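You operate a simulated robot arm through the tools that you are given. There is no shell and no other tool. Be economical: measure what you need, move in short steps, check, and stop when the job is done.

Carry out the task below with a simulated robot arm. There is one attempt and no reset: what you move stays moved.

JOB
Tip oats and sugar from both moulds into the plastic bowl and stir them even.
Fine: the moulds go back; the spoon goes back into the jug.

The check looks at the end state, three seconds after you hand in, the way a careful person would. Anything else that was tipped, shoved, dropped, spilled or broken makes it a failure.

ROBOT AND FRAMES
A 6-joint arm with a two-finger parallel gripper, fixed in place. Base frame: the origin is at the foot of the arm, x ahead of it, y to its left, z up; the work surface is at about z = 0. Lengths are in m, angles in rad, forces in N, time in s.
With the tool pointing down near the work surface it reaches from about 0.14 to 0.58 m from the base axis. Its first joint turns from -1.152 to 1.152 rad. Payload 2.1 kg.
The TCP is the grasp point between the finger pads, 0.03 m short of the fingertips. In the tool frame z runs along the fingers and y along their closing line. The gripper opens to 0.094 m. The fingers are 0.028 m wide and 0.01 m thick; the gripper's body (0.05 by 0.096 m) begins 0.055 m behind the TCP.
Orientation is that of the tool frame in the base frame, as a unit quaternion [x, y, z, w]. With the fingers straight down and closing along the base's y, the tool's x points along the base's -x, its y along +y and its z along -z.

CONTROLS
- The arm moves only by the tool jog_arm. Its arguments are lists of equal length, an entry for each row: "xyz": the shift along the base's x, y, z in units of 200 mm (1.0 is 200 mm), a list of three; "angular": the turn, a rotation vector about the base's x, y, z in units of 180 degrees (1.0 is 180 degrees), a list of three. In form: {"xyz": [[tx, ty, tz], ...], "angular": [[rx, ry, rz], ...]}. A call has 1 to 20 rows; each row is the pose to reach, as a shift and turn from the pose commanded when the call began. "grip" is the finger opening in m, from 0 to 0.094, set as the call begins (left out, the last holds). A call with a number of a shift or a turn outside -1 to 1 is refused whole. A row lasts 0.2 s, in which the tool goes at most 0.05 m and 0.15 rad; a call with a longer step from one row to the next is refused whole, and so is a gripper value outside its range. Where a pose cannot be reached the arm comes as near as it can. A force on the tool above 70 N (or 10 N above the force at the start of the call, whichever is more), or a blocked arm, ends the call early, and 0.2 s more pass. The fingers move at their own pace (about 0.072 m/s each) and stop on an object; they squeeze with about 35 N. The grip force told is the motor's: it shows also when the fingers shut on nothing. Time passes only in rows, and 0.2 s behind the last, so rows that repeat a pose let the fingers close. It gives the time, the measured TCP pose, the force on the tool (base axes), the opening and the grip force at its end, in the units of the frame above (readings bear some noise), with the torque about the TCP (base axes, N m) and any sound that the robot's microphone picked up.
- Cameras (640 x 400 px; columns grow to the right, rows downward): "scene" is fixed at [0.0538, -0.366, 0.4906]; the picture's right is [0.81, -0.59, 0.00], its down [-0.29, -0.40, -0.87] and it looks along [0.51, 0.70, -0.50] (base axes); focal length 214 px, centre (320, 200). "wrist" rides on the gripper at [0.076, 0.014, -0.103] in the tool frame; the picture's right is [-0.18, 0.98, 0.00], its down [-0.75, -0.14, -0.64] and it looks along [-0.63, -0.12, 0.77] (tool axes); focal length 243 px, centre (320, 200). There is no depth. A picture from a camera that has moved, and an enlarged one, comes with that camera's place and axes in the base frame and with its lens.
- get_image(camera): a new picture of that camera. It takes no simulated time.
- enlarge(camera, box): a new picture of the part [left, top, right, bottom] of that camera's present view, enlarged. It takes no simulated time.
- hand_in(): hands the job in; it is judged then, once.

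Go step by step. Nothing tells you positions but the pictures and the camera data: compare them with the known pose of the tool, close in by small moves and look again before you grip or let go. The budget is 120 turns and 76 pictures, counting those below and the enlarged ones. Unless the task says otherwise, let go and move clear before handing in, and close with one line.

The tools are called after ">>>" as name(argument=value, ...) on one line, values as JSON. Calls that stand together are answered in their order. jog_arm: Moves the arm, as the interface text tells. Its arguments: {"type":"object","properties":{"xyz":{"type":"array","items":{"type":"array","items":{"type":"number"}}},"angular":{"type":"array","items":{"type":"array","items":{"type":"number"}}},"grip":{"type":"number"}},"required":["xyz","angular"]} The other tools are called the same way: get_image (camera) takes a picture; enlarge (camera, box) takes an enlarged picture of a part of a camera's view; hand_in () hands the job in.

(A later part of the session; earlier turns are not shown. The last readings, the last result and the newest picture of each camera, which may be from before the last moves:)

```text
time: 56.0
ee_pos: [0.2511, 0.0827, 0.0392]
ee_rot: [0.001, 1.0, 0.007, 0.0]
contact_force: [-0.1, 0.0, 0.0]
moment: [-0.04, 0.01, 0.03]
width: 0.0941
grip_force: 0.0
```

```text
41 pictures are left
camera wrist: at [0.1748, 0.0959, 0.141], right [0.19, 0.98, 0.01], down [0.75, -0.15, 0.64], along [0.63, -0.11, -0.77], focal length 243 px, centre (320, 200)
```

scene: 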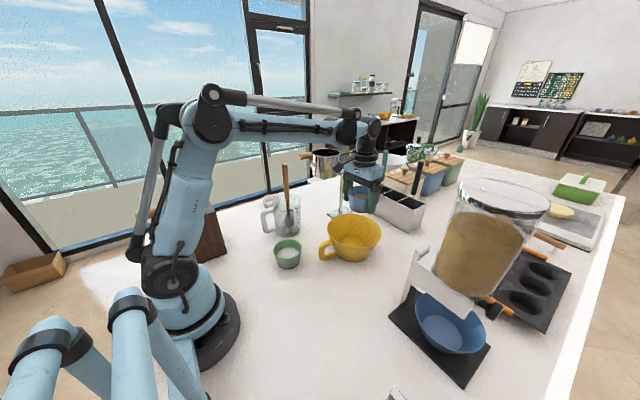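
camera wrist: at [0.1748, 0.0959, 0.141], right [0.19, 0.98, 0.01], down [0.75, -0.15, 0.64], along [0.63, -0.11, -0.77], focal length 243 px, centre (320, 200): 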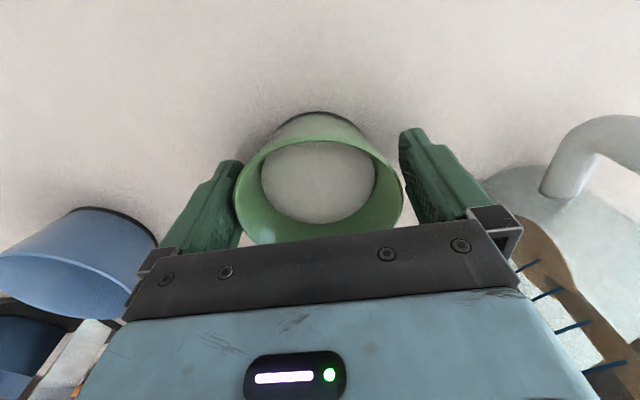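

Nearly centred. A few-millimetre correction, then close.

>>> jog_arm(xyz=[[-0.015, -0.007, -0.015], [-0.015, -0.007, -0.015]], angular=[[0, 0, 0], [0, 0, 0]])

>>> jog_arm(xyz=[[0, 0, 0], [0, 0, 0], [0, 0, 0], [0, 0, 0]], angular=[[0, 0, 0], [0, 0, 0], [0, 0, 0], [0, 0, 0]], grip=0.07)

>>> jog_arm(xyz=[[0, 0, 0.01], [0, 0, 0.02], [0, 0, 0.03], [0, 0, 0.04], [0, 0, 0.05]], angular=[[0, 0, 0], [0, 0, 0], [0, 0, 0], [0, 0, 0], [0, 0, 0]])

>>> get_image(camera="wrist")

```text
time: 56.6
ee_pos: [0.2476, 0.0812, 0.0356]
ee_rot: [0.001, 1.0, 0.007, 0.0]
contact_force: [0.8, -0.6, 0.0]
moment: [0.0, 0.01, 0.02]
width: 0.0939
grip_force: 0.1
```

```text
time: 57.6
ee_pos: [0.247, 0.0815, 0.0385]
ee_rot: [0.0, 1.0, 0.008, 0.0]
contact_force: [-0.2, -1.1, 0.5]
moment: [0.0, -0.01, 0.0]
width: 0.0777
grip_force: 35.3
```

```text
time: 58.8
ee_pos: [0.2486, 0.0813, 0.0462]
ee_rot: [0.001, 1.0, 0.007, -0.001]
contact_force: [-0.8, 0.0, -1.9]
moment: [0.05, -0.01, 0.0]
width: 0.0775
grip_force: 35.0
```

```text
40 pictures are left
camera wrist: at [0.1726, 0.0941, 0.1485], right [0.18, 0.98, 0.01], down [0.75, -0.15, 0.64], along [0.63, -0.11, -0.77], focal length 243 px, centre (320, 200)
```

wrist: 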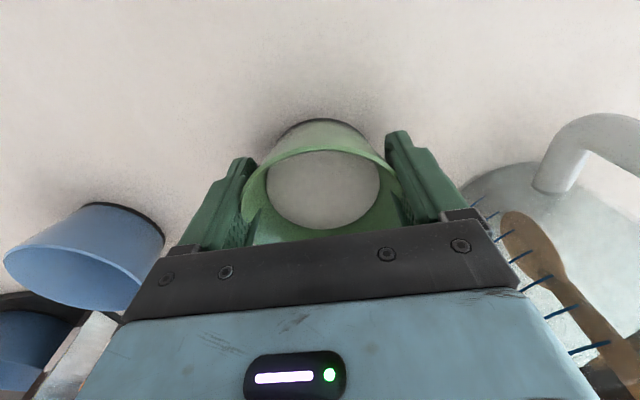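

The green mould is held with the sugar. I'll rise and start toward the bowl.

>>> jog_arm(xyz=[[0, 0, 0.03], [0, 0, 0.1], [0, 0, 0.19], [0, 0, 0.28], [0, 0, 0.38], [0, 0, 0.48], [0, 0, 0.58], [0, 0, 0.68], [0, 0, 0.74], [0.05, -0.02, 0.745], [0.13, -0.05, 0.745], [0.22, -0.085, 0.745], [0.29, -0.11, 0.745], [0.31, -0.12, 0.745]], angular=[[0, 0, 0], [0, 0, 0], [0, 0, 0], [0, 0, 0], [0, 0, 0], [0, 0, 0], [0, 0, 0], [0, 0, 0], [0, 0, 0], [0, 0, 0.003], [0, 0, 0.006], [0, 0, 0.008], [0, 0, 0.01], [0, 0, 0.012]])

>>> jog_arm(xyz=[[0.05, -0.02, 0], [0.14, -0.055, 0], [0.25, -0.1, 0], [0.37, -0.145, 0], [0.49, -0.19, 0], [0.6, -0.235, 0], [0.68, -0.265, 0], [0.73, -0.285, 0], [0.745, -0.29, 0]], angular=[[0, 0, 0.002], [0, 0, 0.004], [0, 0, 0.006], [0, 0, 0.008], [0, 0, 0.01], [0, 0, 0.012], [0, 0, 0.014], [0, 0, 0.0146], [0, 0, 0.0146]])

>>> get_image(camera="wrist")

```text
time: 61.8
ee_pos: [0.3096, 0.06, 0.1957]
ee_rot: [-0.018, 1.0, 0.007, 0.0]
contact_force: [-0.3, -0.3, -0.8]
moment: [-0.01, 0.03, 0.02]
width: 0.0778
grip_force: 35.5
```

```text
time: 63.8
ee_pos: [0.4577, -0.0018, 0.1949]
ee_rot: [-0.041, 0.999, 0.007, 0.0]
contact_force: [0.3, -0.4, -1.1]
moment: [0.01, 0.0, 0.03]
width: 0.0778
grip_force: 34.8
```

```text
39 pictures are left
camera wrist: at [0.3812, 0.0053, 0.2967], right [0.1, 0.99, 0.01], down [0.76, -0.09, 0.64], along [0.64, -0.05, -0.77], focal length 243 px, centre (320, 200)
```

wrist: 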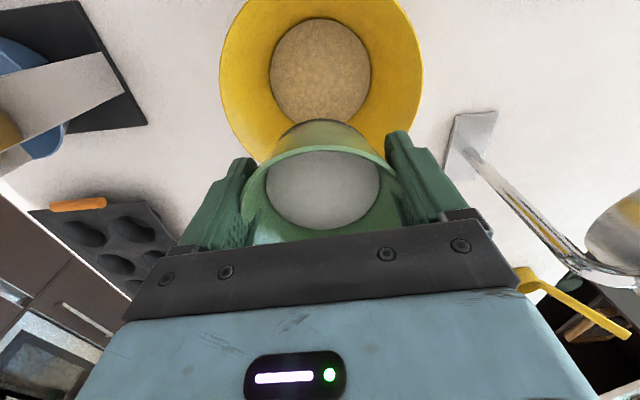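

Same pose as for the blue mould. I'll pour using the same motion.

>>> jog_arm(xyz=[[0, 0, 0], [0, 0, 0], [0, 0, 0], [0, 0, 0], [0, 0, 0], [0, 0, 0], [0, 0, 0], [0, 0, 0], [0, 0, 0], [0, 0, 0], [0, 0, 0], [0, 0, 0]], angular=[[0.0034, -0.0399, 0], [0.0067, -0.0797, 0], [0.0101, -0.1196, 0], [0.0134, -0.1594, 0], [0.0168, -0.1993, 0], [0.0202, -0.2392, 0], [0.0235, -0.279, 0], [0.0269, -0.3189, 0], [0.0302, -0.3587, 0], [0.0336, -0.3986, 0], [0.0336, -0.3986, 0], [0.0336, -0.3986, 0]])

>>> jog_arm(xyz=[[0, 0, 0], [0, 0, 0.02], [0, 0, 0.04], [0, 0, 0.06], [0, 0, 0.08], [0, 0, 0.1], [0, 0, 0.1], [0, 0, 0.1]], angular=[[0.0017, -0.02, 0], [0.0034, -0.0399, 0], [0.005, -0.06, 0], [0.0067, -0.0797, 0], [0.0084, -0.1, 0], [0.0101, -0.1196, 0], [0.0109, -0.1296, 0], [0.0109, -0.1296, 0]])

>>> jog_arm(xyz=[[0, 0, 0.05], [0, 0, 0.1], [0, 0, 0.15], [0, 0, 0.2], [0, 0, 0.25], [0, 0, 0.3], [0, 0, 0.32], [0, 0, 0.35], [0, 0, 0.32], [0, 0, 0.35], [0, 0, 0.32], [0, 0, 0.32]], angular=[[0.0017, -0.02, 0], [0.0034, -0.0399, 0], [0.005, -0.06, 0], [0.0067, -0.0797, 0], [0.0084, -0.1, 0], [0.0101, -0.1196, 0], [0.0117, -0.14, 0], [0.0117, -0.14, 0], [0.0117, -0.14, 0], [0.0117, -0.14, 0], [0.0117, -0.14, 0], [0.0117, -0.14, 0]])

>>> enlarge(camera="scene", box=[260, 120, 420, 270])

```text
time: 66.4
ee_pos: [0.4592, -0.0015, 0.1961]
ee_rot: [-0.037, 0.807, 0.031, 0.588]
contact_force: [0.1, -1.1, -1.4]
moment: [0.02, 0.02, -0.01]
width: 0.0775
grip_force: 35.3
```

```text
time: 68.2
ee_pos: [0.458, -0.0019, 0.2165]
ee_rot: [-0.034, 0.672, 0.037, 0.739]
contact_force: [-0.1, 1.0, -0.4]
moment: [0.02, 0.01, 0.02]
width: 0.078
grip_force: 35.3
```

```text
time: 70.8
ee_pos: [0.4593, -0.0027, 0.281]
ee_rot: [-0.028, 0.494, 0.041, 0.868]
contact_force: [-0.5, 0.0, -0.6]
moment: [0.0, 0.03, 0.02]
width: 0.0776
grip_force: 35.2
```

```text
2.67 times, centred on (340, 195) of scene
camera zoom: at [0.0539, -0.366, 0.4906], right [0.81, -0.59, 0.0], down [-0.29, -0.4, -0.87], along [0.51, 0.7, -0.5], focal length 572 px, centre (267, 213)
```

zoom: 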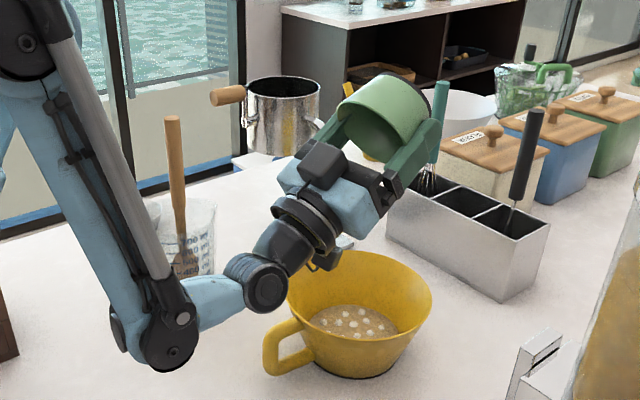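

The sugar is in the bowl. I'll bring the mould upright and check that it is empty.

>>> jog_arm(xyz=[[0, 0, 0], [0, 0, 0], [0, 0, -0.02], [0, 0, -0.05], [0, 0, -0.08], [0, 0, -0.11], [0, 0, -0.15], [0, 0, -0.19], [0, 0, -0.23], [0, 0, -0.27], [0, 0, -0.31], [0, 0, -0.35], [0, 0, -0.38], [0, 0, -0.4], [0, 0, -0.4], [0, 0, -0.4], [0, 0, -0.4]], angular=[[-0.0034, 0.0399, 0], [-0.0067, 0.0797, 0], [-0.0101, 0.1196, 0], [-0.0134, 0.1594, 0], [-0.0168, 0.1993, 0], [-0.0202, 0.2392, 0], [-0.0235, 0.279, 0], [-0.0269, 0.3189, 0], [-0.0302, 0.3587, 0], [-0.0336, 0.3986, 0], [-0.037, 0.4385, 0], [-0.0403, 0.4784, 0], [-0.0437, 0.5182, 0], [-0.047, 0.5581, 0], [-0.0504, 0.5979, 0], [-0.0538, 0.638, 0], [-0.0562, 0.6682, 0]])

>>> get_image(camera="wrist")

```text
time: 74.4
ee_pos: [0.4594, -0.0006, 0.1996]
ee_rot: [-0.042, 0.999, 0.007, -0.001]
contact_force: [0.6, -0.1, -0.8]
moment: [0.01, 0.03, -0.01]
width: 0.0777
grip_force: 34.8
```

```text
37 pictures are left
camera wrist: at [0.3832, 0.0056, 0.302], right [0.1, 0.99, 0.01], down [0.76, -0.09, 0.64], along [0.64, -0.06, -0.77], focal length 243 px, centre (320, 200)
```

wrist: 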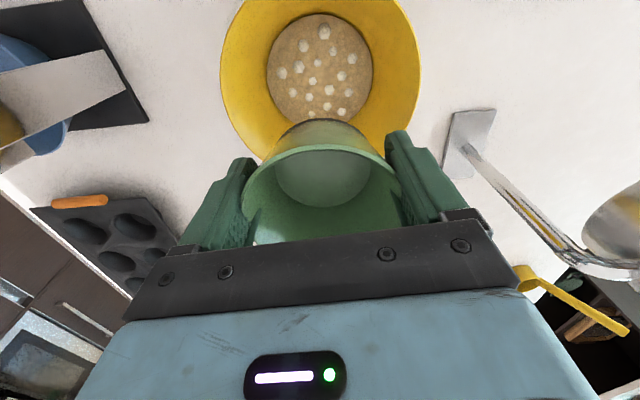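

Empty. Carrying the green mould back to its spot.

>>> jog_arm(xyz=[[-0.05, 0.02, 0], [-0.14, 0.055, 0], [-0.25, 0.1, 0], [-0.37, 0.145, 0], [-0.49, 0.19, 0], [-0.6, 0.235, 0], [-0.7, 0.275, 0], [-0.8, 0.315, 0], [-0.9, 0.355, 0], [-0.97, 0.38, 0], [-0.99, 0.39, 0]], angular=[[0, 0, -0.003], [0, 0, -0.006], [0, 0, -0.009], [0, 0, -0.012], [0, 0, -0.015], [0, 0, -0.018], [0, 0, -0.021], [0, 0, -0.024], [0, 0, -0.0266], [0, 0, -0.0266], [0, 0, -0.0266]])

>>> jog_arm(xyz=[[-0.03, 0.01, -0.05], [-0.065, 0.024, -0.15], [-0.065, 0.024, -0.27], [-0.065, 0.024, -0.4], [-0.065, 0.024, -0.53], [-0.065, 0.024, -0.65], [-0.065, 0.024, -0.72], [-0.065, 0.024, -0.75], [-0.065, 0.024, -0.75]], angular=[[0, 0, 0], [0, 0, 0], [0, 0, 0], [0, 0, 0], [0, 0, 0], [0, 0, 0], [0, 0, 0], [0, 0, 0], [0, 0, 0]])

```text
time: 76.8
ee_pos: [0.2619, 0.0766, 0.1994]
ee_rot: [0.001, 1.0, 0.007, 0.0]
contact_force: [-0.7, -0.2, -0.7]
moment: [0.04, 0.0, 0.02]
width: 0.0777
grip_force: 34.8
```

```text
time: 78.8
ee_pos: [0.2493, 0.0819, 0.05]
ee_rot: [0.001, 1.0, 0.007, 0.0]
contact_force: [0.1, 0.3, -1.3]
moment: [0.0, -0.01, -0.01]
width: 0.0775
grip_force: 34.7
```

About 13 mm above its resting height; lowering gently.

>>> jog_arm(xyz=[[-0.005, -0.003, -0.02], [-0.008, -0.004, -0.04], [-0.008, -0.004, -0.055], [-0.008, -0.004, -0.062], [-0.008, -0.004, -0.062]], angular=[[0, 0, 0], [0, 0, 0], [0, 0, 0], [0, 0, 0], [0, 0, 0]])

```text
time: 80.0
ee_pos: [0.2476, 0.0817, 0.0375]
ee_rot: [0.0, 1.0, 0.008, 0.0]
contact_force: [-3.7, 0.7, 17.0]
moment: [-0.35, -0.26, -0.05]
width: 0.0775
grip_force: 34.5
```

Touched down. I'll release and rise straight up.

>>> jog_arm(xyz=[[0, 0, 0.002], [0, 0, 0.002]], angular=[[0, 0, 0], [0, 0, 0]])

>>> jog_arm(xyz=[[0, 0, 0], [0, 0, 0], [0, 0, 0]], angular=[[0, 0, 0], [0, 0, 0], [0, 0, 0]], grip=0.094)

>>> get_image(camera="wrist")

```text
time: 80.6
ee_pos: [0.2471, 0.0817, 0.0379]
ee_rot: [0.001, 1.0, 0.007, 0.0]
contact_force: [-0.1, -0.6, -0.8]
moment: [0.02, 0.06, 0.03]
width: 0.0774
grip_force: 35.0
```

```text
time: 81.4
ee_pos: [0.2467, 0.0812, 0.0376]
ee_rot: [0.001, 1.0, 0.007, -0.001]
contact_force: [0.3, -0.1, 0.0]
moment: [0.0, 0.0, -0.02]
width: 0.0941
grip_force: 0.0
```

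```text
36 pictures are left
camera wrist: at [0.1705, 0.094, 0.1399], right [0.19, 0.98, 0.01], down [0.75, -0.15, 0.64], along [0.63, -0.11, -0.77], focal length 243 px, centre (320, 200)
```

wrist: 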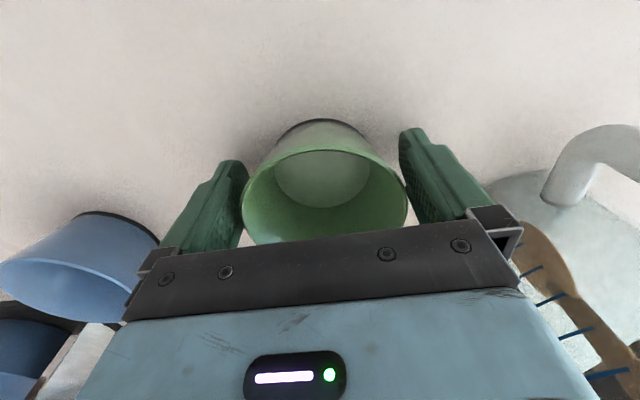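

Both moulds are back and empty. I'll rise and move to a viewpoint for the spoon.

>>> jog_arm(xyz=[[0, 0.003, 0.05], [0, 0.003, 0.15], [0, 0.003, 0.3], [0, 0.003, 0.5], [0, 0.003, 0.7], [0, 0.003, 0.9], [0, 0, 1.0]], angular=[[0, 0, 0], [0, 0, 0], [0, 0, 0], [0, 0, 0], [0, 0, 0], [0, 0, 0], [0, 0, 0]])

>>> jog_arm(xyz=[[0, 0, 0.2], [0, 0, 0.4], [0.1, 0.15, 0.5], [0.2, 0.3, 0.55], [0.3, 0.45, 0.55], [0.36, 0.58, 0.55], [0.4, 0.66, 0.55]], angular=[[0, 0, 0], [0, 0, 0], [0, 0, 0], [0, 0, 0], [0, 0, 0], [0, 0, 0], [0, 0, 0]])

>>> get_image(camera="wrist")

>>> enlarge(camera="scene", box=[240, 150, 400, 320])

```text
time: 83.0
ee_pos: [0.2477, 0.0808, 0.236]
ee_rot: [0.001, 1.0, 0.007, 0.0]
contact_force: [-0.4, -0.3, -0.2]
moment: [0.0, 0.0, -0.03]
width: 0.0941
grip_force: 0.0
```

```text
time: 84.6
ee_pos: [0.3267, 0.2127, 0.3486]
ee_rot: [0.001, 1.0, 0.008, 0.0]
contact_force: [0.0, -0.8, -0.3]
moment: [0.01, 0.01, 0.01]
width: 0.094
grip_force: 0.1
```

```text
35 pictures are left
camera wrist: at [0.2503, 0.2267, 0.4506], right [0.19, 0.98, 0.01], down [0.75, -0.15, 0.64], along [0.63, -0.11, -0.77], focal length 243 px, centre (320, 200)
```

wrist: 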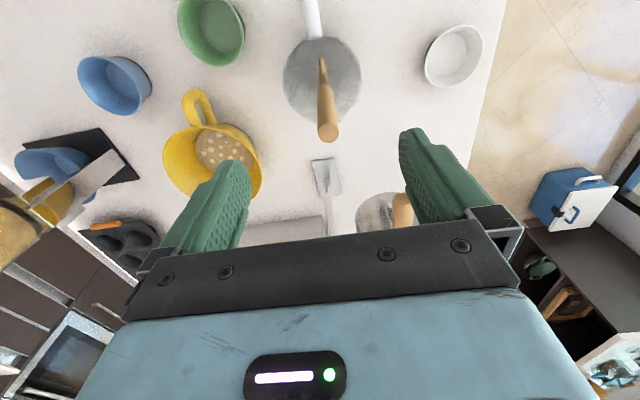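

```text
2.35 times, centred on (320, 235) of scene
camera zoom: at [0.0538, -0.366, 0.4906], right [0.81, -0.59, 0.0], down [-0.29, -0.4, -0.87], along [0.51, 0.7, -0.5], focal length 505 px, centre (320, 118)
```

zoom: 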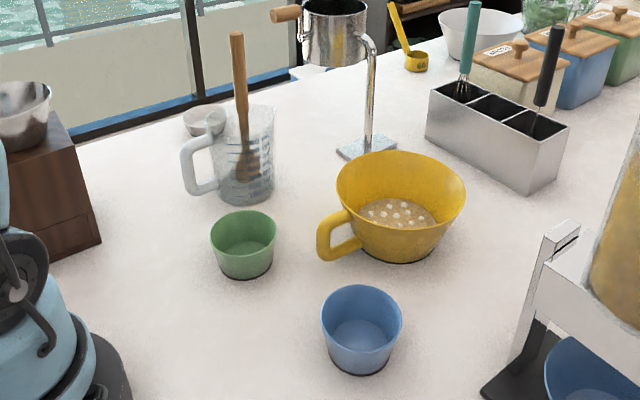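

The spoon handle is almost vertical, with its top at about (0.340, 0.219, 0.25). I'll align above it, then lower so the handle sits between the fingers.

>>> jog_arm(xyz=[[0.067, 0.032, 0], [0.067, 0.032, -0.15], [0.067, 0.032, -0.3]], angular=[[0, 0, 0], [0, 0, 0], [0, 0, 0]])

>>> get_image(camera="wrist")

>>> enlarge(camera="scene", box=[220, 90, 360, 250])

```text
time: 85.4
ee_pos: [0.3389, 0.2153, 0.2863]
ee_rot: [0.0, 1.0, 0.008, 0.0]
contact_force: [0.4, -0.1, -0.7]
moment: [0.01, -0.03, -0.02]
width: 0.0938
grip_force: 0.0
```

```text
33 pictures are left
camera wrist: at [0.2629, 0.2284, 0.3883], right [0.19, 0.98, 0.01], down [0.75, -0.15, 0.64], along [0.63, -0.11, -0.77], focal length 243 px, centre (320, 200)
```

wrist: 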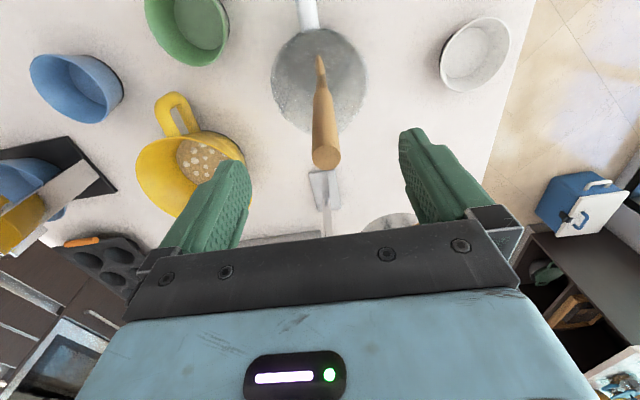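

```text
2.50 times, centred on (290, 170) of scene
camera zoom: at [0.0539, -0.366, 0.4906], right [0.81, -0.59, 0.0], down [-0.29, -0.4, -0.87], along [0.51, 0.7, -0.5], focal length 536 px, centre (395, 275)
```

zoom: 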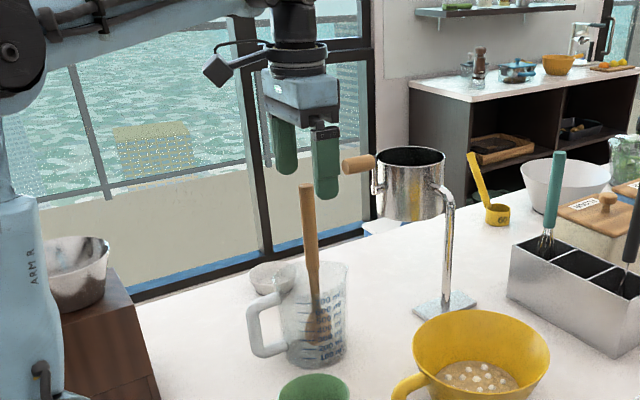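

Handle is aligned between the fingers. I'll lower around it.

>>> jog_arm(xyz=[[0, 0.01, -0.1], [0, 0.01, -0.2], [0, 0.01, -0.29]], angular=[[0, 0, 0], [0, 0, 0], [0, 0, 0]])

>>> get_image(camera="wrist")

>>> enlarge(camera="scene", box=[240, 120, 340, 250])

```text
time: 86.2
ee_pos: [0.341, 0.2201, 0.2283]
ee_rot: [0.0, 1.0, 0.007, 0.0]
contact_force: [-0.2, 0.1, -0.3]
moment: [-0.02, -0.02, -0.03]
width: 0.094
grip_force: 0.0
```

```text
31 pictures are left
camera wrist: at [0.2639, 0.2333, 0.3303], right [0.19, 0.98, 0.01], down [0.75, -0.15, 0.64], along [0.63, -0.11, -0.77], focal length 243 px, centre (320, 200)
```

wrist: 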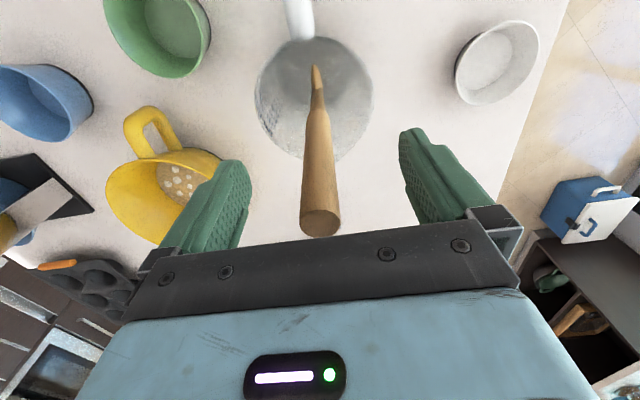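

```text
3.08 times, centred on (290, 185) of scene
camera zoom: at [0.0538, -0.366, 0.4906], right [0.81, -0.59, 0.0], down [-0.29, -0.4, -0.87], along [0.51, 0.7, -0.5], focal length 660 px, centre (412, 246)
```

zoom: 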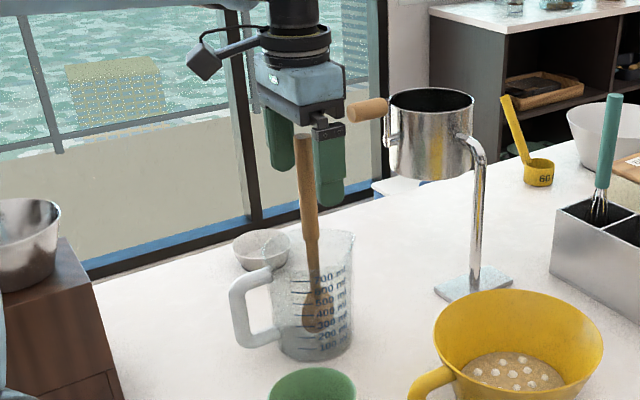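

The handle top is within the grip zone. I'll lower a little more and close on it.

>>> jog_arm(xyz=[[0, 0, -0.035], [0, 0, -0.065], [0, 0, -0.065]], angular=[[0, 0, 0], [0, 0, 0], [0, 0, 0]])

>>> jog_arm(xyz=[[0, 0, 0], [0, 0, 0], [0, 0, 0], [0, 0, 0], [0, 0, 0]], angular=[[0, 0, 0], [0, 0, 0], [0, 0, 0], [0, 0, 0], [0, 0, 0]], grip=0.005)

>>> get_image(camera="wrist")

>>> enlarge(camera="scene", box=[240, 120, 340, 250])

```text
time: 87.0
ee_pos: [0.3402, 0.2208, 0.2162]
ee_rot: [0.001, 1.0, 0.007, 0.0]
contact_force: [0.4, 0.3, -0.5]
moment: [0.01, 0.01, -0.04]
width: 0.0939
grip_force: 0.0
```

```text
time: 88.2
ee_pos: [0.3405, 0.2203, 0.2161]
ee_rot: [0.002, 1.0, 0.007, 0.0]
contact_force: [-0.2, 0.2, -0.5]
moment: [-0.03, -0.02, 0.01]
width: 0.0221
grip_force: 35.4
```

```text
29 pictures are left
camera wrist: at [0.2643, 0.2341, 0.3193], right [0.19, 0.98, 0.01], down [0.75, -0.15, 0.64], along [0.63, -0.11, -0.77], focal length 243 px, centre (320, 200)
```

wrist: 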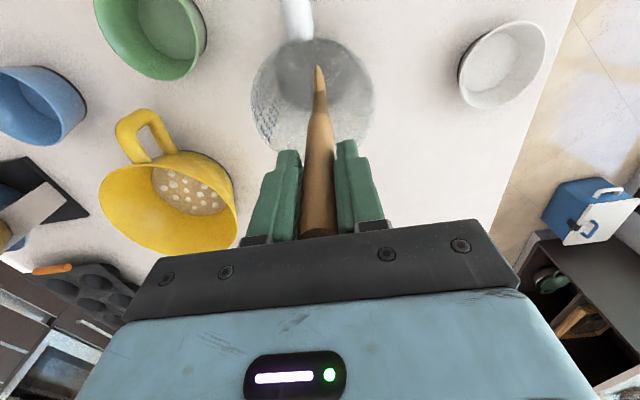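

```text
3.08 times, centred on (290, 185) of scene
camera zoom: at [0.0538, -0.366, 0.4906], right [0.81, -0.59, 0.0], down [-0.29, -0.4, -0.87], along [0.51, 0.7, -0.5], focal length 660 px, centre (412, 246)
```

zoom: 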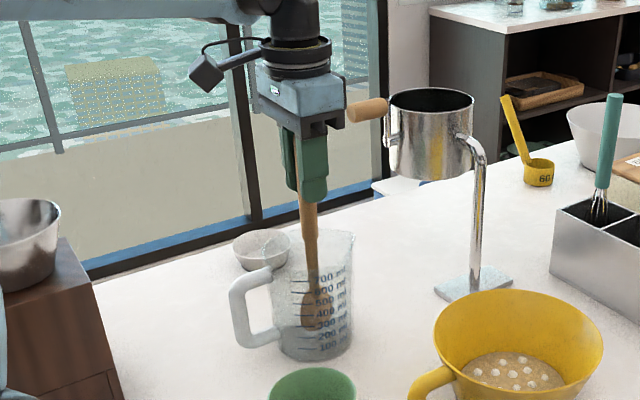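

The spoon is gripped, with its tip near the jug floor (about 0.21 m below the TCP). I'll lift straight up slowly until the tip clears the rim.

>>> jog_arm(xyz=[[0, 0, 0.05], [0, 0, 0.13], [0, 0, 0.22], [0, 0, 0.31], [0, 0, 0.4], [0, 0, 0.49], [0, 0, 0.58], [0, 0, 0.67], [0, 0, 0.76], [0, 0, 0.8]], angular=[[0, 0, 0], [0, 0, 0], [0, 0, 0], [0, 0, 0], [0, 0, 0], [0, 0, 0], [0, 0, 0], [0, 0, 0], [0, 0, 0], [0, 0, 0]])

>>> get_image(camera="scene")

>>> get_image(camera="wrist")

```text
time: 90.4
ee_pos: [0.34, 0.221, 0.375]
ee_rot: [0.001, 1.0, 0.007, 0.001]
contact_force: [-0.3, 0.5, -0.5]
moment: [0.0, 0.02, 0.01]
width: 0.0221
grip_force: 35.1
```

```text
27 pictures are left
```

scene: 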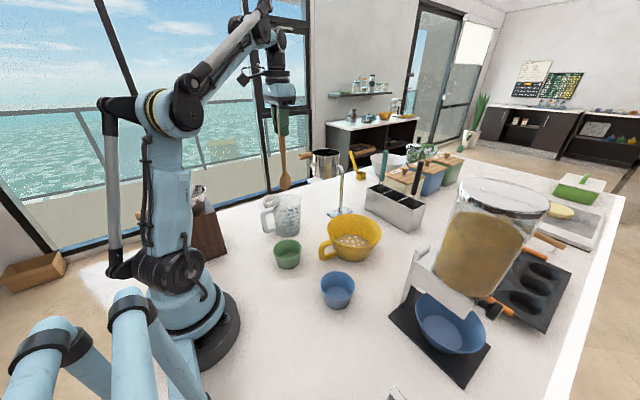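

```text
26 pictures are left
camera wrist: at [0.2641, 0.2339, 0.4769], right [0.19, 0.98, 0.01], down [0.75, -0.15, 0.64], along [0.63, -0.11, -0.77], focal length 243 px, centre (320, 200)
```

wrist: 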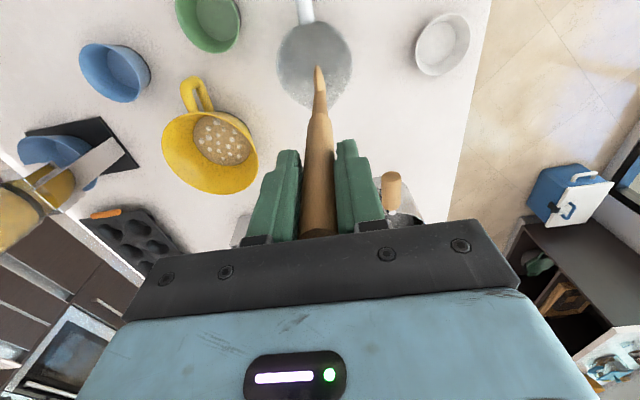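

The spoon is clear of the jug with its tip at z ≈ 0.164. I'll carry it over the bowl, then lower partway and check.

>>> jog_arm(xyz=[[0.03, -0.06, 0], [0.08, -0.16, 0], [0.14, -0.28, 0], [0.2, -0.4, 0], [0.26, -0.52, 0], [0.32, -0.64, 0], [0.38, -0.76, 0], [0.44, -0.88, 0], [0.5, -0.98, 0]], angular=[[0, 0, 0], [0, 0, 0], [0, 0, 0], [0, 0, 0], [0, 0, 0], [0, 0, 0], [0, 0, 0], [0, 0, 0], [0, 0, 0]])

>>> jog_arm(xyz=[[0.02, -0.05, -0.1], [0.04, -0.1, -0.2], [0.04, -0.1, -0.3], [0.04, -0.1, -0.38]], angular=[[0, 0, 0], [0, 0, 0], [0, 0, 0], [0, 0, 0]])

>>> get_image(camera="wrist")

>>> enlarge(camera="scene", box=[290, 140, 430, 280])

```text
time: 92.4
ee_pos: [0.4392, 0.026, 0.3766]
ee_rot: [0.0, 1.0, 0.008, 0.0]
contact_force: [-0.2, -0.1, -0.4]
moment: [0.0, -0.02, -0.02]
width: 0.0222
grip_force: 35.6
```

```text
time: 93.4
ee_pos: [0.4491, 0.0055, 0.3002]
ee_rot: [0.001, 1.0, 0.006, 0.001]
contact_force: [-0.3, 0.5, 0.5]
moment: [0.03, 0.02, -0.01]
width: 0.0219
grip_force: 35.3
```

```text
25 pictures are left
camera wrist: at [0.373, 0.0187, 0.403], right [0.19, 0.98, 0.01], down [0.75, -0.15, 0.64], along [0.63, -0.11, -0.77], focal length 243 px, centre (320, 200)
```

wrist: 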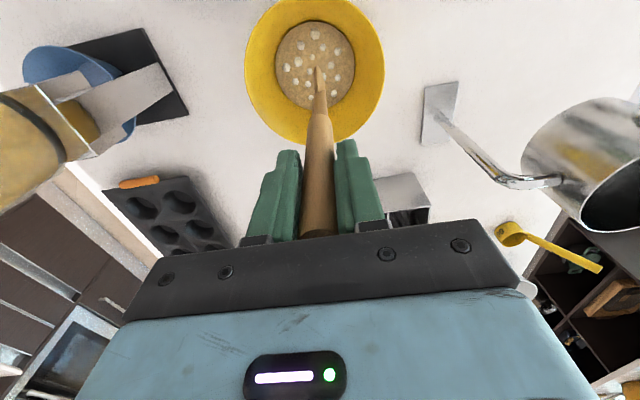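

```text
2.86 times, centred on (360, 210) of scene
camera zoom: at [0.0538, -0.366, 0.4906], right [0.81, -0.59, 0.0], down [-0.29, -0.4, -0.87], along [0.51, 0.7, -0.5], focal length 613 px, centre (206, 171)
```

zoom: 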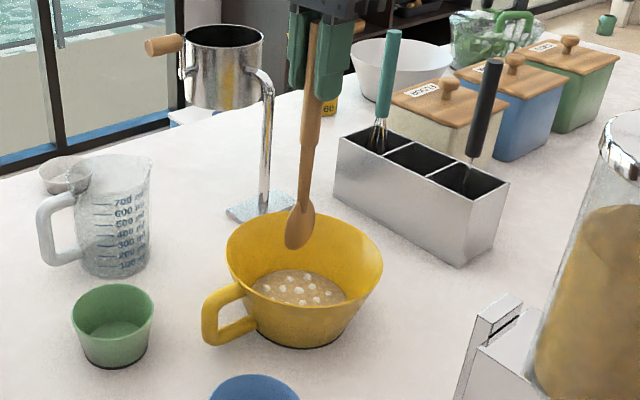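

The tip is right above the contents' centre at about (0.446, 0.003). I'll lower into the mix slowly.

>>> jog_arm(xyz=[[0, -0.008, -0.1], [0, -0.008, -0.2], [0, -0.008, -0.27], [0, -0.008, -0.31], [0, -0.008, -0.335], [0, -0.008, -0.35]], angular=[[0, 0, 0], [0, 0, 0], [0, 0, 0], [0, 0, 0], [0, 0, 0], [0, 0, 0]])

>>> enlarge(camera="scene", box=[290, 140, 430, 280])

```text
time: 94.8
ee_pos: [0.4472, 0.0039, 0.2306]
ee_rot: [0.0, 1.0, 0.006, 0.001]
contact_force: [0.5, 1.0, -0.4]
moment: [-0.06, 0.0, -0.03]
width: 0.022
grip_force: 34.7
```

```text
2.86 times, centred on (360, 210) of scene
camera zoom: at [0.0538, -0.366, 0.4906], right [0.81, -0.59, 0.0], down [-0.29, -0.4, -0.87], along [0.51, 0.7, -0.5], focal length 613 px, centre (206, 171)
```

zoom: 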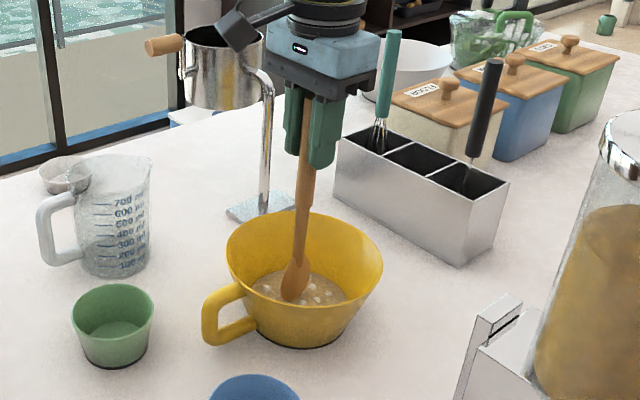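

The tip is just in the mix with no contact force. I'll lower 5 mm and stir in circles of up to 25 mm radius.

>>> jog_arm(xyz=[[0.05, 0, -0.02], [0.065, 0.047, -0.025], [0.028, 0.086, -0.025], [-0.031, 0.095, -0.025], [-0.089, 0.065, -0.025], [-0.11, 0, -0.025], [-0.097, -0.071, -0.025], [-0.037, -0.114, -0.025], [0.037, -0.114, -0.025], [0.097, -0.071, -0.025], [0.12, 0, -0.025], [0.097, 0.071, -0.025], [0.037, 0.114, -0.025], [-0.037, 0.114, -0.025], [-0.097, 0.071, -0.025], [-0.12, 0, -0.025], [-0.097, -0.071, -0.025], [-0.037, -0.114, -0.025], [0.037, -0.114, -0.025], [0.05, 0, -0.025]], angular=[[0, 0, 0], [0, 0, 0], [0, 0, 0], [0, 0, 0], [0, 0, 0], [0, 0, 0], [0, 0, 0], [0, 0, 0], [0, 0, 0], [0, 0, 0], [0, 0, 0], [0, 0, 0], [0, 0, 0], [0, 0, 0], [0, 0, 0], [0, 0, 0], [0, 0, 0], [0, 0, 0], [0, 0, 0], [0, 0, 0]])

>>> enlarge(camera="scene", box=[290, 140, 430, 280])

```text
time: 99.0
ee_pos: [0.4584, 0.0023, 0.2237]
ee_rot: [0.0, 1.0, 0.006, 0.001]
contact_force: [0.6, 0.7, -0.5]
moment: [0.01, 0.01, 0.04]
width: 0.022
grip_force: 34.6
```

```text
2.86 times, centred on (360, 210) of scene
camera zoom: at [0.0538, -0.3661, 0.4906], right [0.81, -0.59, 0.0], down [-0.29, -0.4, -0.87], along [0.51, 0.7, -0.5], focal length 613 px, centre (206, 171)
```

zoom: 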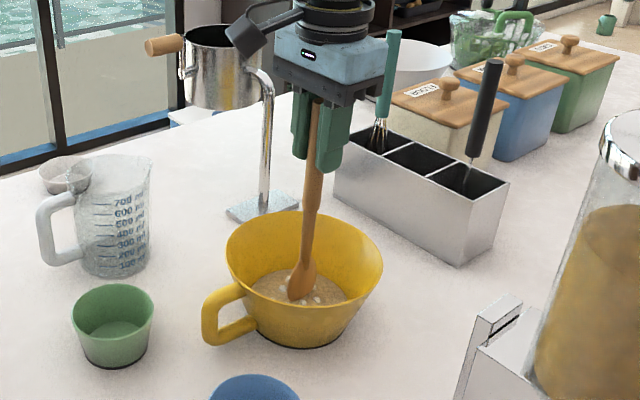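

It is mixing: the white lumps are shrinking and the bowl isn't moving. More circles.

>>> jog_arm(xyz=[[0.07, 0, 0], [0.047, 0.071, 0], [-0.013, 0.114, 0], [-0.087, 0.114, 0], [-0.147, 0.071, 0], [-0.17, 0, 0], [-0.147, -0.071, 0], [-0.087, -0.114, 0], [-0.013, -0.114, 0], [0.047, -0.071, 0], [0.07, 0, 0], [0.047, 0.071, 0], [-0.013, 0.114, 0], [-0.087, 0.114, 0], [-0.147, 0.071, 0], [-0.17, 0, 0], [-0.147, -0.071, 0], [-0.087, -0.114, 0], [-0.013, -0.114, 0], [0, 0, 0]], angular=[[0, 0, 0], [0, 0, 0], [0, 0, 0], [0, 0, 0], [0, 0, 0], [0, 0, 0], [0, 0, 0], [0, 0, 0], [0, 0, 0], [0, 0, 0], [0, 0, 0], [0, 0, 0], [0, 0, 0], [0, 0, 0], [0, 0, 0], [0, 0, 0], [0, 0, 0], [0, 0, 0], [0, 0, 0], [0, 0, 0]])

>>> jog_arm(xyz=[[0, 0.02, 0], [-0.02, 0.052, 0], [-0.05, 0.06, 0], [-0.09, 0.045, 0], [-0.11, 0, 0], [-0.09, -0.045, 0], [-0.05, -0.06, 0], [-0.01, -0.045, 0], [0.03, 0, 0], [0.03, 0.055, 0], [-0.013, 0.1, 0], [-0.087, 0.11, 0], [-0.147, 0.071, 0], [-0.17, 0, 0], [-0.147, -0.071, 0], [-0.087, -0.114, 0], [-0.013, -0.114, 0], [0.047, -0.071, 0], [0.03, 0, 0], [-0.05, 0, 0]], angular=[[0, 0, 0], [0, 0, 0], [0, 0, 0], [0, 0, 0], [0, 0, 0], [0, 0, 0], [0, 0, 0], [0, 0, 0], [0, 0, 0], [0, 0, 0], [0, 0, 0], [0, 0, 0], [0, 0, 0], [0, 0, 0], [0, 0, 0], [0, 0, 0], [0, 0, 0], [0, 0, 0], [0, 0, 0], [0, 0, 0]])

>>> enlarge(camera="scene", box=[310, 190, 400, 280])

```text
time: 103.2
ee_pos: [0.4573, 0.0045, 0.2255]
ee_rot: [0.001, 1.0, 0.008, 0.0]
contact_force: [0.5, -0.5, -0.2]
moment: [0.04, -0.01, -0.03]
width: 0.0221
grip_force: 35.4
```

```text
time: 107.4
ee_pos: [0.4481, 0.0038, 0.2264]
ee_rot: [0.001, 1.0, 0.007, 0.0]
contact_force: [0.1, 1.2, -0.2]
moment: [-0.03, 0.0, -0.01]
width: 0.022
grip_force: 35.0
```

```text
4.44 times, centred on (355, 235) of scene
camera zoom: at [0.0539, -0.366, 0.4906], right [0.81, -0.59, 0.0], down [-0.29, -0.4, -0.87], along [0.51, 0.7, -0.5], focal length 953 px, centre (164, 44)
```

zoom: 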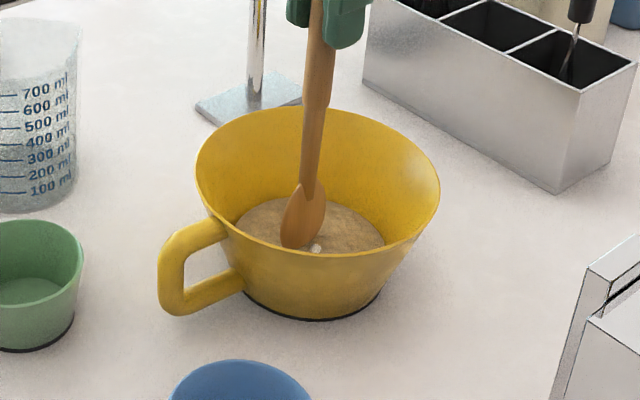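

Nearly even, with one small lump left at the near edge. I'll stir more, slightly wider and in the reverse direction.

>>> jog_arm(xyz=[[0, -0.08, 0], [-0.05, -0.13, -0.008], [-0.11, -0.1, -0.008], [-0.145, -0.02, -0.008], [-0.12, 0.08, -0.008], [-0.045, 0.138, -0.008], [0.045, 0.138, -0.008], [0.117, 0.085, -0.008], [0.145, 0, -0.008], [0.117, -0.085, -0.008], [0.045, -0.138, -0.008], [-0.045, -0.138, -0.008], [-0.117, -0.085, -0.008], [-0.145, 0, -0.008], [-0.117, 0.085, -0.008], [-0.045, 0.138, -0.008], [0.045, 0.138, -0.008], [0.117, 0.085, -0.008], [0.145, 0, -0.008], [0.06, -0.06, -0.008]], angular=[[0, 0, 0], [0, 0, 0], [0, 0, 0], [0, 0, 0], [0, 0, 0], [0, 0, 0], [0, 0, 0], [0, 0, 0], [0, 0, 0], [0, 0, 0], [0, 0, 0], [0, 0, 0], [0, 0, 0], [0, 0, 0], [0, 0, 0], [0, 0, 0], [0, 0, 0], [0, 0, 0], [0, 0, 0], [0, 0, 0]])

>>> jog_arm(xyz=[[-0.06, 0, 0], [-0.12, 0, 0], [-0.12, 0.09, 0], [-0.06, 0.12, 0], [0, 0.06, 0], [-0.06, 0.03, 0], [-0.14, -0.03, 0], [-0.06, -0.06, 0], [0.03, -0.03, 0], [0.06, 0.06, 0], [0, 0.15, 0], [-0.06, 0.19, 0], [-0.14, 0.15, 0], [-0.19, 0.06, 0], [-0.14, -0.03, 0], [-0.06, -0.07, 0], [0, 0, 0], [-0.06, 0.06, 0]], angular=[[0, 0, 0], [0, 0, 0], [0, 0, 0], [0, 0, 0], [0, 0, 0], [0, 0, 0], [0, 0, 0], [0, 0, 0], [0, 0, 0], [0, 0, 0], [0, 0, 0], [0, 0, 0], [0, 0, 0], [0, 0, 0], [0, 0, 0], [0, 0, 0], [0, 0, 0], [0, 0, 0]])

>>> enlarge(camera="scene", box=[310, 190, 400, 280])

>>> enlarge(camera="wrist", box=[200, 0, 440, 150])

```text
time: 111.6
ee_pos: [0.4589, -0.0069, 0.2241]
ee_rot: [0.001, 1.0, 0.007, 0.0]
contact_force: [0.0, -0.1, -0.2]
moment: [0.0, -0.01, 0.02]
width: 0.0222
grip_force: 34.8
```

```text
time: 115.4
ee_pos: [0.4463, 0.0017, 0.2226]
ee_rot: [0.001, 1.0, 0.006, 0.0]
contact_force: [-0.1, 0.1, -0.8]
moment: [0.02, 0.02, -0.01]
width: 0.0215
grip_force: 34.7
```

```text
4.44 times, centred on (355, 235) of scene
camera zoom: at [0.0539, -0.366, 0.4906], right [0.81, -0.59, 0.0], down [-0.29, -0.4, -0.87], along [0.51, 0.7, -0.5], focal length 953 px, centre (164, 44)
```

zoom: 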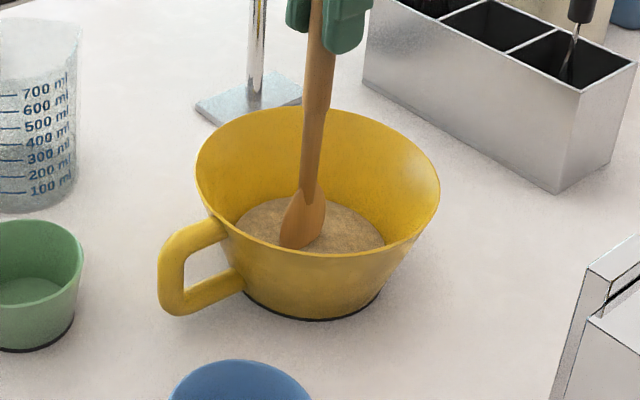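

```text
2.67 times, centred on (320, 75) of wrist
camera zoom: at [0.3705, 0.0159, 0.325], right [0.19, 0.98, 0.01], down [0.75, -0.15, 0.64], along [0.63, -0.11, -0.77], focal length 647 px, centre (320, 533)
```

zoom: 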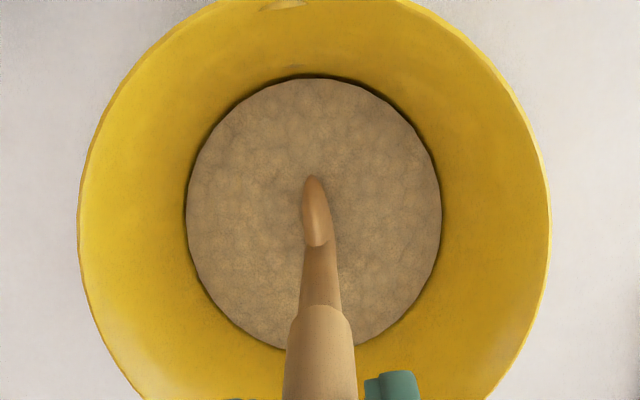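

The mix looks uniform. I'll lift the spoon slowly straight up, pause over the bowl, and inspect.

>>> jog_arm(xyz=[[0, 0, 0.04], [0, 0, 0.1], [0, 0, 0.17], [0, 0, 0.25], [0, 0, 0.33], [0, 0, 0.33], [0, 0, 0.33], [0, 0, 0.42], [0, 0, 0.51], [0, 0, 0.6], [0, 0, 0.69], [0, 0, 0.77], [0, 0, 0.77]], angular=[[0, 0, 0], [0, 0, 0], [0, 0, 0], [0, 0, 0], [0, 0, 0], [0, 0, 0], [0, 0, 0], [0, 0, 0], [0, 0, 0], [0, 0, 0], [0, 0, 0], [0, 0, 0], [0, 0, 0]])

>>> enlarge(camera="scene", box=[270, 110, 430, 280])

```text
time: 118.2
ee_pos: [0.4445, 0.0025, 0.3763]
ee_rot: [0.001, 1.0, 0.007, -0.001]
contact_force: [0.2, 0.3, -0.4]
moment: [0.02, -0.05, 0.0]
width: 0.0222
grip_force: 35.2
out of reach, approached as far as the arm can: row 12, 13
```

```text
2.35 times, centred on (350, 195) of scene
camera zoom: at [0.0538, -0.366, 0.4906], right [0.81, -0.59, 0.0], down [-0.29, -0.4, -0.87], along [0.51, 0.7, -0.5], focal length 505 px, centre (249, 212)
```

zoom: 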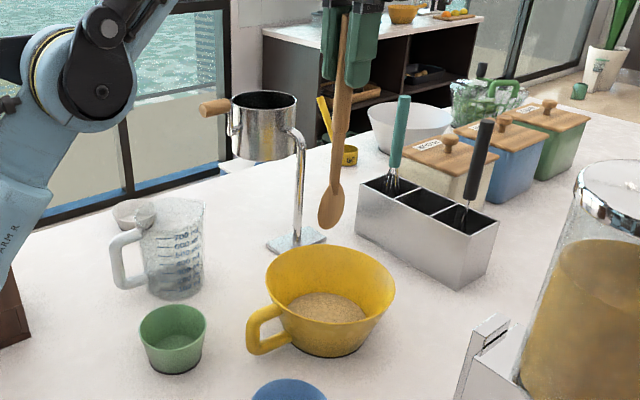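

The contents are even and the spoon still hangs straight. I'll carry it back above the jug.

>>> jog_arm(xyz=[[-0.03, 0.06, 0], [-0.08, 0.16, 0], [-0.14, 0.28, 0], [-0.2, 0.4, 0], [-0.26, 0.52, 0], [-0.32, 0.64, 0], [-0.38, 0.76, 0], [-0.44, 0.88, 0], [-0.48, 0.96, 0]], angular=[[0, 0, 0], [0, 0, 0], [0, 0, 0], [0, 0, 0], [0, 0, 0], [0, 0, 0], [0, 0, 0], [0, 0, 0], [0, 0, 0]])

>>> jog_arm(xyz=[[-0.02, 0.05, 0], [-0.04, 0.11, 0], [-0.04, 0.125, 0], [-0.04, 0.125, 0]], angular=[[0, 0, 0], [0, 0, 0], [0, 0, 0], [0, 0, 0]])

>>> get_image(camera="wrist")

>>> enlarge(camera="scene", box=[230, 110, 350, 250])

```text
time: 120.2
ee_pos: [0.3466, 0.194, 0.3778]
ee_rot: [0.001, 1.0, 0.007, -0.001]
contact_force: [0.5, 0.3, -0.4]
moment: [0.01, -0.01, 0.02]
width: 0.0217
grip_force: 34.5
```

```text
time: 121.2
ee_pos: [0.3423, 0.221, 0.3749]
ee_rot: [0.001, 1.0, 0.006, 0.0]
contact_force: [-0.1, -0.8, -0.6]
moment: [0.0, 0.01, -0.01]
width: 0.0218
grip_force: 34.8
```

```text
17 pictures are left
camera wrist: at [0.2659, 0.2331, 0.4769], right [0.19, 0.98, 0.01], down [0.75, -0.15, 0.64], along [0.63, -0.11, -0.77], focal length 243 px, centre (320, 200)
```

wrist: 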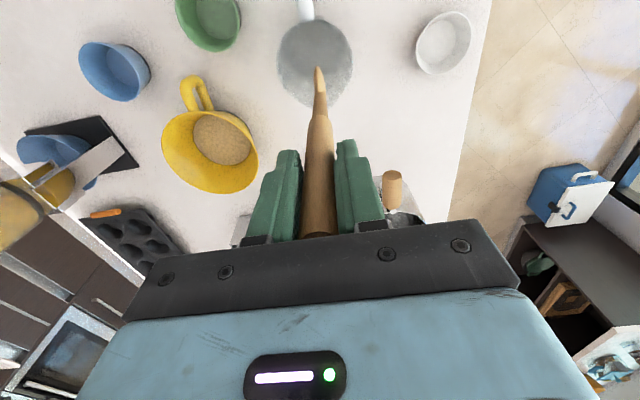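

```text
2.86 times, centred on (290, 180) of scene
camera zoom: at [0.0539, -0.366, 0.4906], right [0.81, -0.59, 0.0], down [-0.29, -0.4, -0.87], along [0.51, 0.7, -0.5], focal length 613 px, centre (406, 257)
```

zoom: 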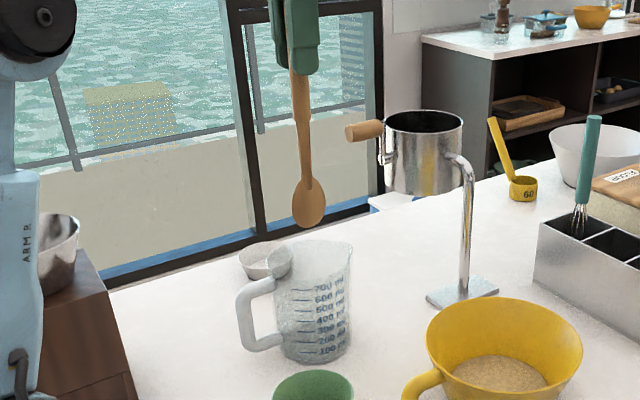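

Identical to the view when I lifted it out. Lowering the spoon slowly into the jug along the same path.

>>> jog_arm(xyz=[[-0.004, 0, -0.06], [-0.006, 0, -0.15], [-0.006, 0, -0.25], [-0.006, 0, -0.35], [-0.006, 0, -0.45], [-0.006, 0, -0.54], [-0.006, 0, -0.62], [-0.006, 0, -0.69], [-0.006, 0, -0.74], [-0.006, 0, -0.765], [-0.006, 0, -0.765]], angular=[[0, 0, 0], [0, 0, 0], [0, 0, 0], [0, 0, 0], [0, 0, 0], [0, 0, 0], [0, 0, 0], [0, 0, 0], [0, 0, 0], [0, 0, 0], [0, 0, 0]])

>>> enlarge(camera="scene", box=[230, 110, 350, 250])

```text
time: 123.6
ee_pos: [0.3412, 0.2196, 0.2217]
ee_rot: [0.001, 1.0, 0.007, 0.0]
contact_force: [0.3, -0.8, -0.7]
moment: [-0.01, 0.06, 0.01]
width: 0.0222
grip_force: 35.2
```

```text
2.86 times, centred on (290, 180) of scene
camera zoom: at [0.0538, -0.366, 0.4906], right [0.81, -0.59, 0.0], down [-0.29, -0.4, -0.87], along [0.51, 0.7, -0.5], focal length 613 px, centre (406, 257)
```

zoom: 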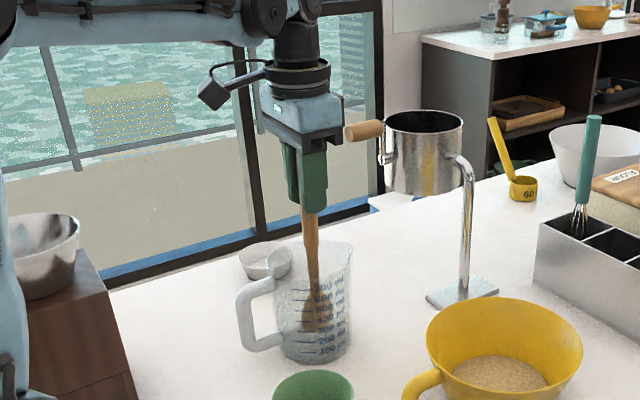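

The spoon is inside the jug. A few millimetres more until it stands, then release.

>>> jog_arm(xyz=[[0, 0, -0.008], [0, 0, -0.015], [0, 0, -0.022], [0, 0, -0.022]], angular=[[0, 0, 0], [0, 0, 0], [0, 0, 0], [0, 0, 0]])

```text
time: 124.6
ee_pos: [0.3405, 0.2209, 0.217]
ee_rot: [0.0, 1.0, 0.007, 0.0]
contact_force: [0.4, 1.0, 0.8]
moment: [0.05, 0.0, 0.02]
width: 0.022
grip_force: 35.2
```

At the original height. I'll open slightly first, then see how the spoon settles.

>>> jog_arm(xyz=[[0, 0, -0.004], [0, 0, -0.004], [0, 0, -0.004]], angular=[[0, 0, 0], [0, 0, 0], [0, 0, 0]], grip=0.035)

>>> jog_arm(xyz=[[0, 0, 0], [0, 0, 0], [0, 0, 0], [0, 0, 0]], angular=[[0, 0, 0], [0, 0, 0], [0, 0, 0], [0, 0, 0]], grip=0.094)

>>> get_image(camera="wrist")

>>> enlarge(camera="scene", box=[230, 110, 350, 250])

```text
time: 125.4
ee_pos: [0.3394, 0.2212, 0.2163]
ee_rot: [0.001, 1.0, 0.008, 0.0]
contact_force: [-0.6, 0.6, -0.5]
moment: [0.0, -0.01, 0.02]
width: 0.0348
grip_force: 0.1
```

```text
time: 126.4
ee_pos: [0.3392, 0.2214, 0.2165]
ee_rot: [0.001, 1.0, 0.007, 0.0]
contact_force: [0.2, -0.3, 0.0]
moment: [0.0, -0.03, -0.02]
width: 0.0938
grip_force: 0.1
```

```text
14 pictures are left
camera wrist: at [0.2636, 0.2345, 0.3179], right [0.19, 0.98, 0.01], down [0.75, -0.15, 0.64], along [0.63, -0.11, -0.77], focal length 243 px, centre (320, 200)
```

wrist: 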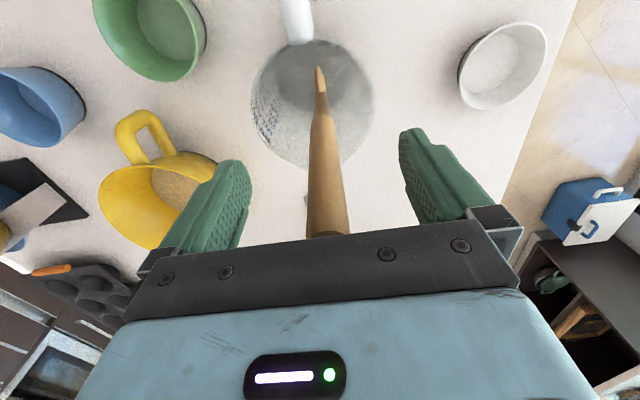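

```text
2.86 times, centred on (290, 180) of scene
camera zoom: at [0.0538, -0.366, 0.4906], right [0.81, -0.59, 0.0], down [-0.29, -0.4, -0.87], along [0.51, 0.7, -0.5], focal length 613 px, centre (406, 257)
```

zoom: 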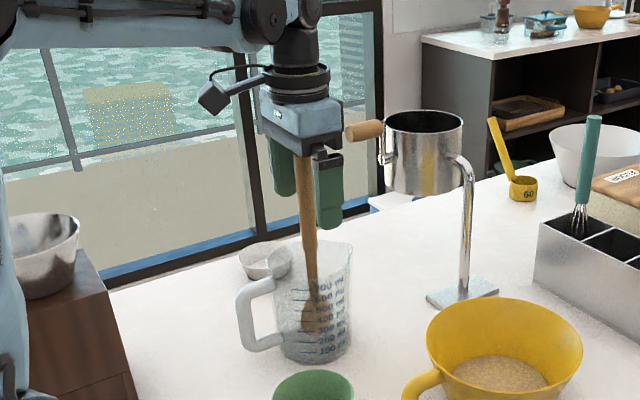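

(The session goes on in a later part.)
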